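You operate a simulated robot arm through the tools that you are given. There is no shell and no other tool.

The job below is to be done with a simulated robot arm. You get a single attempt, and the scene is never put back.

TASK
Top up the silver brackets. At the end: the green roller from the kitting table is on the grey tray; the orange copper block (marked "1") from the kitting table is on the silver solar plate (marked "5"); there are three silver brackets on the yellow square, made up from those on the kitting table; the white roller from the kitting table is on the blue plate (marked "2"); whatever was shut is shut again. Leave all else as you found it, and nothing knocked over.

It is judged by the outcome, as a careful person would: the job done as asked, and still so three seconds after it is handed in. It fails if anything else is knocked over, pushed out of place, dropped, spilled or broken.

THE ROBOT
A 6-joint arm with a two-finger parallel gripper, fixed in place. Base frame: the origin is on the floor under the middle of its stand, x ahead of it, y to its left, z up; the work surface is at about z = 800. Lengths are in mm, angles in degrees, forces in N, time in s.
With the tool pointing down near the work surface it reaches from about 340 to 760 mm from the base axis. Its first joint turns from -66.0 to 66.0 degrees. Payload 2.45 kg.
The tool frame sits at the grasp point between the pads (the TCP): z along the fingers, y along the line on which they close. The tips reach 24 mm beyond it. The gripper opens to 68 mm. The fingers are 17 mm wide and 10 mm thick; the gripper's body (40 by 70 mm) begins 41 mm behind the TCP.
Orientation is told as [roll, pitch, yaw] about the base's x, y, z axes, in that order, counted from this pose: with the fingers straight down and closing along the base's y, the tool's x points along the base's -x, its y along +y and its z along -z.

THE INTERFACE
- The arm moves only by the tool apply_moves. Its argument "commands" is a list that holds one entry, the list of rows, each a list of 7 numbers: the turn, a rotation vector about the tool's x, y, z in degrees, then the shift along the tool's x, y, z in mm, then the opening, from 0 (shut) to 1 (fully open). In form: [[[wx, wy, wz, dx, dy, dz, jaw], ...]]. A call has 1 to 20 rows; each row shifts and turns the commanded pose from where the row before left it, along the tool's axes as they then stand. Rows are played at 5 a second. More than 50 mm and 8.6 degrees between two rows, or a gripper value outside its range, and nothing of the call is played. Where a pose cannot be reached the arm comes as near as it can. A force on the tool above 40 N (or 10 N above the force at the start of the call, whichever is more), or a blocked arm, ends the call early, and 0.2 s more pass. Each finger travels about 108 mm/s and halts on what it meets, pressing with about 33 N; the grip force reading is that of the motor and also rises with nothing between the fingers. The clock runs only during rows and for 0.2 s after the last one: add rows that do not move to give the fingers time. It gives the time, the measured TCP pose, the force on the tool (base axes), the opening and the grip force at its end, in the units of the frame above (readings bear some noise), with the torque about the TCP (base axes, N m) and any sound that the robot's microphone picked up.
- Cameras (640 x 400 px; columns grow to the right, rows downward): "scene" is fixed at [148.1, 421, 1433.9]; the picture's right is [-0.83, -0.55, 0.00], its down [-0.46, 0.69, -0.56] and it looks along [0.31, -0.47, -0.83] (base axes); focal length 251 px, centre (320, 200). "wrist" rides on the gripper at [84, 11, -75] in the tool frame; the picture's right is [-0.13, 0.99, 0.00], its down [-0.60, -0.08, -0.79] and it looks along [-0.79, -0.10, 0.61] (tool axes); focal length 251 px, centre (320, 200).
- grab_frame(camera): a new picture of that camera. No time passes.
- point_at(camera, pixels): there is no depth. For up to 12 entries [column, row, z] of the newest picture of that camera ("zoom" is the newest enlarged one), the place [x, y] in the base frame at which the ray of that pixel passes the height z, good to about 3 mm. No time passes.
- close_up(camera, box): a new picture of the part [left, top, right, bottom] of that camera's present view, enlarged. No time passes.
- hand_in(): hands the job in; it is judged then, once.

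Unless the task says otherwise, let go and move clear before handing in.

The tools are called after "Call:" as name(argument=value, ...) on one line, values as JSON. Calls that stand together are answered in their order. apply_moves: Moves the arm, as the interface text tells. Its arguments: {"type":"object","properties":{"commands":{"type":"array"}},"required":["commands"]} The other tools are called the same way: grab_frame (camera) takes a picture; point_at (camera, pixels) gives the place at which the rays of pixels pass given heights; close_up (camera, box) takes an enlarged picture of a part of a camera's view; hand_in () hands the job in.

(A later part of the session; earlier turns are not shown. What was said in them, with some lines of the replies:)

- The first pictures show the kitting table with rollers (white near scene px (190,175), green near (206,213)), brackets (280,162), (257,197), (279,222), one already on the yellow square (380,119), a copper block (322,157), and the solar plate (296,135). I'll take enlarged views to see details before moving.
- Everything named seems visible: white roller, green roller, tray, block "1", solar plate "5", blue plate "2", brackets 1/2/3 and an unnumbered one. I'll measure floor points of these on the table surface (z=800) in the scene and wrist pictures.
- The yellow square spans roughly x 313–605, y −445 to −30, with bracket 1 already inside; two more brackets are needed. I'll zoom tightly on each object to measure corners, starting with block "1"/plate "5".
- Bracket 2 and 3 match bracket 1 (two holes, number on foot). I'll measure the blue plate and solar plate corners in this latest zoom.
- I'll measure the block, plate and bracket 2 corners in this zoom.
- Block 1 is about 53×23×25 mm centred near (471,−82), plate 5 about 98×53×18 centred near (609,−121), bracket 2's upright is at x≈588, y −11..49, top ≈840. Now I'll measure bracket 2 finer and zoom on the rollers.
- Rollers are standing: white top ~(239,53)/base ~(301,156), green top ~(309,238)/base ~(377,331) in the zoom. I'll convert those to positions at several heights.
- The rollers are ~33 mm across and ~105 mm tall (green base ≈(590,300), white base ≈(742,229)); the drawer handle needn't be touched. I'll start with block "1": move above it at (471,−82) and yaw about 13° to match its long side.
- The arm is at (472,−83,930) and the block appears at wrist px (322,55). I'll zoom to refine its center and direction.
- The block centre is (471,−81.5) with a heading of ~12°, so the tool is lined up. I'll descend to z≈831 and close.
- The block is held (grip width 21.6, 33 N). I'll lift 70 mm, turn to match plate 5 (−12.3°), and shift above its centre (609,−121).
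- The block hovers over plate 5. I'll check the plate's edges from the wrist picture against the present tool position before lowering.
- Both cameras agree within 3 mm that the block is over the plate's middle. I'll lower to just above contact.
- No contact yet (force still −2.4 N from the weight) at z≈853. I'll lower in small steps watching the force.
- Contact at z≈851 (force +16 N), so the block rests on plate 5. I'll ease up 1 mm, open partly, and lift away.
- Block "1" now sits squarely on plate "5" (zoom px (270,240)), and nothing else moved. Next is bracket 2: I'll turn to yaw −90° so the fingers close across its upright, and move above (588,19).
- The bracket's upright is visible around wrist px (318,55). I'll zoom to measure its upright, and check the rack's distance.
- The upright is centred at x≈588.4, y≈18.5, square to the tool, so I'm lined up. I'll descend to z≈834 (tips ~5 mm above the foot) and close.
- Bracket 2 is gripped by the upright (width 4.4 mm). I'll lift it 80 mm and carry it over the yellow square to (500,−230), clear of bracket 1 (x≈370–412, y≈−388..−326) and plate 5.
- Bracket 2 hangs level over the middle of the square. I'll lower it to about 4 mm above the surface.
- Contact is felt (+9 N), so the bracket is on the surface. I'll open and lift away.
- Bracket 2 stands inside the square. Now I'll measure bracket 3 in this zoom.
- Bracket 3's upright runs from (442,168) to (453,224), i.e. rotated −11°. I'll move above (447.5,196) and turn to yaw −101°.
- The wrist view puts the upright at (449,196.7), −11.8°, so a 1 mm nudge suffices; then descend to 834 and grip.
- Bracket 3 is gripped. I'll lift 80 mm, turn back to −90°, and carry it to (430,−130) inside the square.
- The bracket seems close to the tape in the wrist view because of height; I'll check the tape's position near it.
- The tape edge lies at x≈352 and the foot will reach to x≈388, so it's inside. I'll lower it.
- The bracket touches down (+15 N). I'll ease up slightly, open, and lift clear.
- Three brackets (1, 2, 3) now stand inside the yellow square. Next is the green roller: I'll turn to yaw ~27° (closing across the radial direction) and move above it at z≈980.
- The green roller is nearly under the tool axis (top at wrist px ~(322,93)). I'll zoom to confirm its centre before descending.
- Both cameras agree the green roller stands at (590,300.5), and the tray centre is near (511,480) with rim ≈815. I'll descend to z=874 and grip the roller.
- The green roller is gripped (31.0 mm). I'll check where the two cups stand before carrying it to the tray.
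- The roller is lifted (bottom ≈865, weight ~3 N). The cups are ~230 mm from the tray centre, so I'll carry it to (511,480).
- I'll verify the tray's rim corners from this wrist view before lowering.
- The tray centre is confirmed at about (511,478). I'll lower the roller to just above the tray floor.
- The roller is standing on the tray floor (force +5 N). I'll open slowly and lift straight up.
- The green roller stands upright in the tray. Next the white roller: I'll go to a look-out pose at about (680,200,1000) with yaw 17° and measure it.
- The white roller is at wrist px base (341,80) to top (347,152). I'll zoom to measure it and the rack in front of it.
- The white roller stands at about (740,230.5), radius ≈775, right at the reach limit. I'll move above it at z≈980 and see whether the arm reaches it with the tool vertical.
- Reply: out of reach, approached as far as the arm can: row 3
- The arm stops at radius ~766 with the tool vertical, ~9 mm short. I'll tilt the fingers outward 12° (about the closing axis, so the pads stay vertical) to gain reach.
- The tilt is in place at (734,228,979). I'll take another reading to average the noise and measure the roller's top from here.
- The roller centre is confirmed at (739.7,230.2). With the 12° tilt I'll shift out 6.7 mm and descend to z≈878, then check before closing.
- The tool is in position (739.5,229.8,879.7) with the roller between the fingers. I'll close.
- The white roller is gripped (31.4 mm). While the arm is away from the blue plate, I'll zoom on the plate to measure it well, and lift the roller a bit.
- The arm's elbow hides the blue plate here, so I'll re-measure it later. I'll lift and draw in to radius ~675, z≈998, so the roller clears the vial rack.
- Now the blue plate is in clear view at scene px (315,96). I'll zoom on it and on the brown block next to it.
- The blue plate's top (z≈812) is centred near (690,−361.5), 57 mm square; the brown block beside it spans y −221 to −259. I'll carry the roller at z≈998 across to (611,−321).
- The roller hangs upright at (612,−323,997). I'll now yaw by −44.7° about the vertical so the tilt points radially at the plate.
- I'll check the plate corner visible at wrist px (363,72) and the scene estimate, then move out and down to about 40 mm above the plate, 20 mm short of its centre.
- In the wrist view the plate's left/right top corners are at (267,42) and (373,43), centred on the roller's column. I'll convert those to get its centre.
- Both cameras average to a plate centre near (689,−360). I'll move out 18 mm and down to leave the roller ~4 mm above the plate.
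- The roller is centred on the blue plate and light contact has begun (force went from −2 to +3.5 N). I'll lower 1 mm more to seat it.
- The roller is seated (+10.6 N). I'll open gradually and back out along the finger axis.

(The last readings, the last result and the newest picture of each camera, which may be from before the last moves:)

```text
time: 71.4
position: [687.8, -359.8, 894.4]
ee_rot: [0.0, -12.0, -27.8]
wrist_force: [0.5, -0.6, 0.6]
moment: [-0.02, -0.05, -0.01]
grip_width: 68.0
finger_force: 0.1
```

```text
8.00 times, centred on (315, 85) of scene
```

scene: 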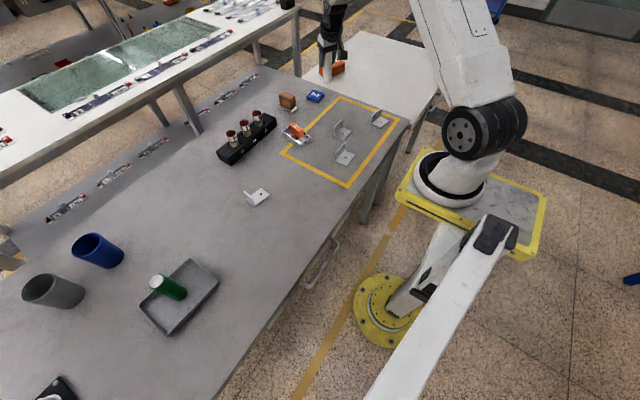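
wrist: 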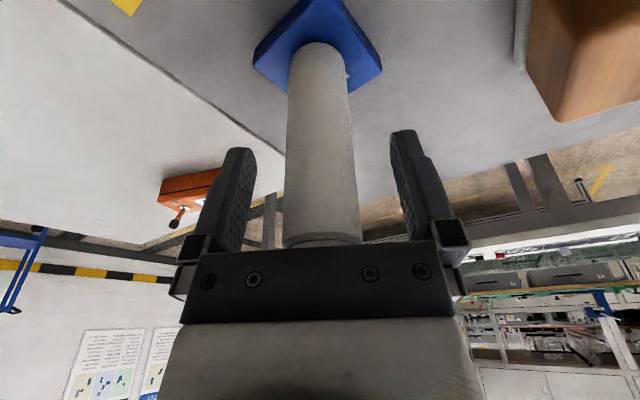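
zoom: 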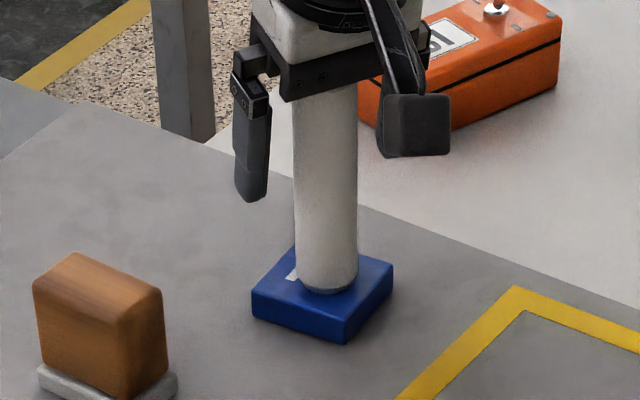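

The roller stands free on the blue plate. I'll back out along the finger axis by 120 mm.

Call:
apply_moves(commands=[[[0, 0, 0, 0, 0, -15, 1], [0, 0, 0, 0, 0, -25, 1], [0, 0, 0, 0, 0, -40, 1], [0, 0, 0, 0, 0, -40, 1], [0, 0, 0, 30, 0, -30, 1], [0, 0, 0, 40, 0, -20, 1], [0, 0, 0, 0, 0, 0, 1]]])

Call:
grab_frame(camera="wrist")

Call:
grab_frame(camera="scene")

```text
time: 73.0
position: [592.1, -313.2, 1045.4]
ee_rot: [0.0, -12.0, -27.7]
wrist_force: [-0.2, 0.8, 0.5]
moment: [-0.01, -0.01, -0.03]
grip_width: 68.0
finger_force: 0.1
```

```text
taken
```

wrist: 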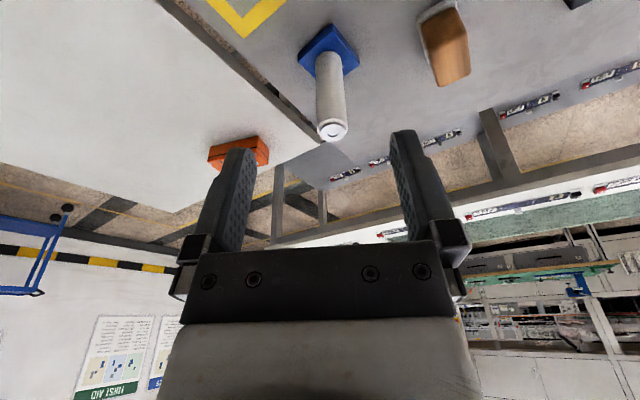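

```text
taken
```

scene: 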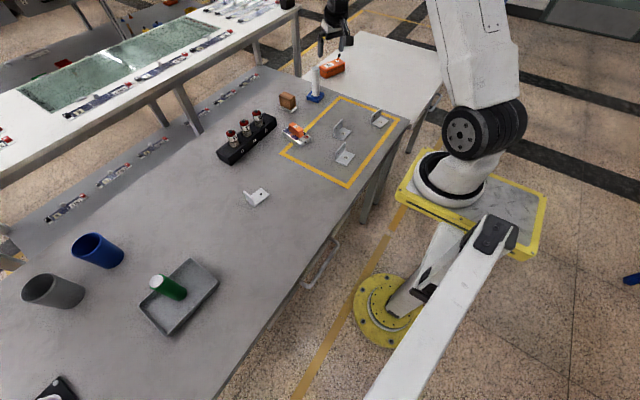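

The white roller stands on the blue plate at scene px (314,85). I'll zoom on all the results for a final check.

Call:
close_up(camera="scene", box=[270, 60, 420, 195])

Call:
close_up(camera="scene", box=[200, 60, 340, 160])

Call:
close_up(camera="scene", box=[20, 180, 300, 345])

```text
2.96 times, centred on (345, 128) of scene
```

zoom: 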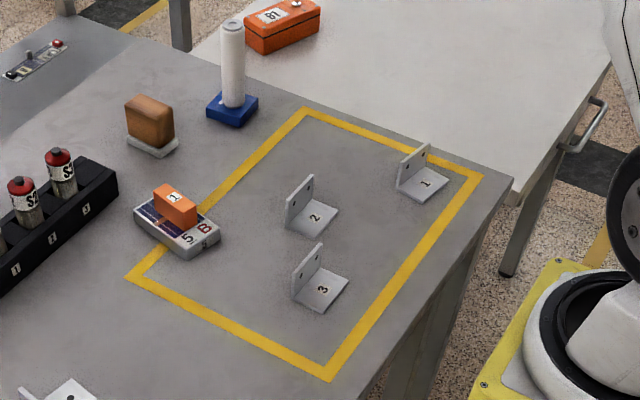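

```text
4.00 times, centred on (270, 110) of scene
```

zoom: 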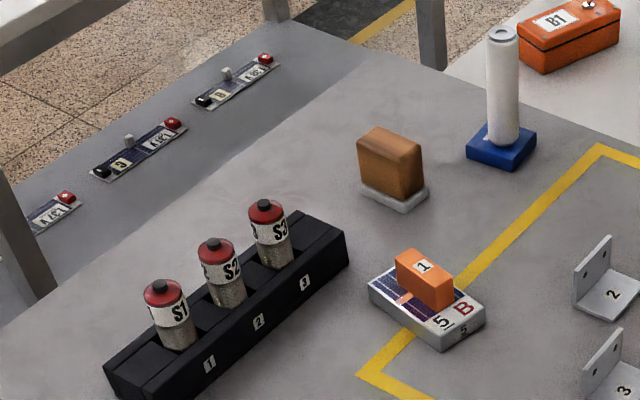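

```text
2.29 times, centred on (160, 262) of scene
```

zoom: 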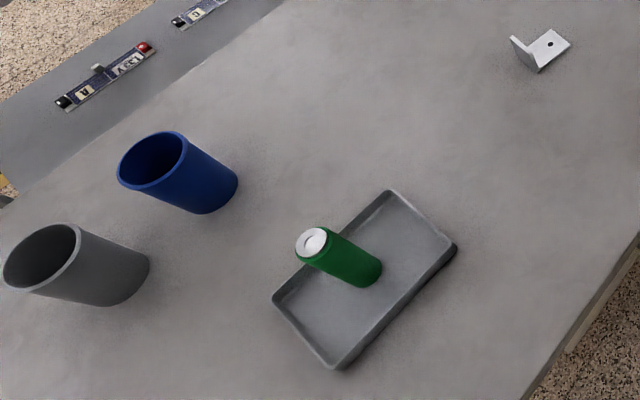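

The close-ups show block "1" on plate "5", and brackets 1, 2 and 3 inside the yellow square. The white roller stands on blue plate "2" and the green roller stands in the grey tray. The spare bracket, vial rack, brown block and cups look undisturbed. I opened no drawer and the gripper is empty and clear, so I'm handing in.

Call:
hand_in()

```text
The job is handed in.
```

The job is done and handed in. I checked each item below in close-up pictures just before handing in:

- **Green roller:** it stands upright in the grey tray.
- **Copper block "1":** it rests on solar plate "5".
- **Silver brackets:** three stand inside the yellow square. Bracket 1 was already there, and I added 2 and 3. The unnumbered bracket stays where it was.
- **White roller:** it stands upright on blue plate "2", close to its centre.
- **Everything else:** I opened nothing, so nothing needed shutting. The vial rack, brown block and cups look undisturbed. The arm is clear, with the gripper empty and open.

The white roller and the blue plate were both slightly beyond the arm's straight-down reach. I tilted the fingers 12° outward to pick and place the roller, and it stayed upright throughout.
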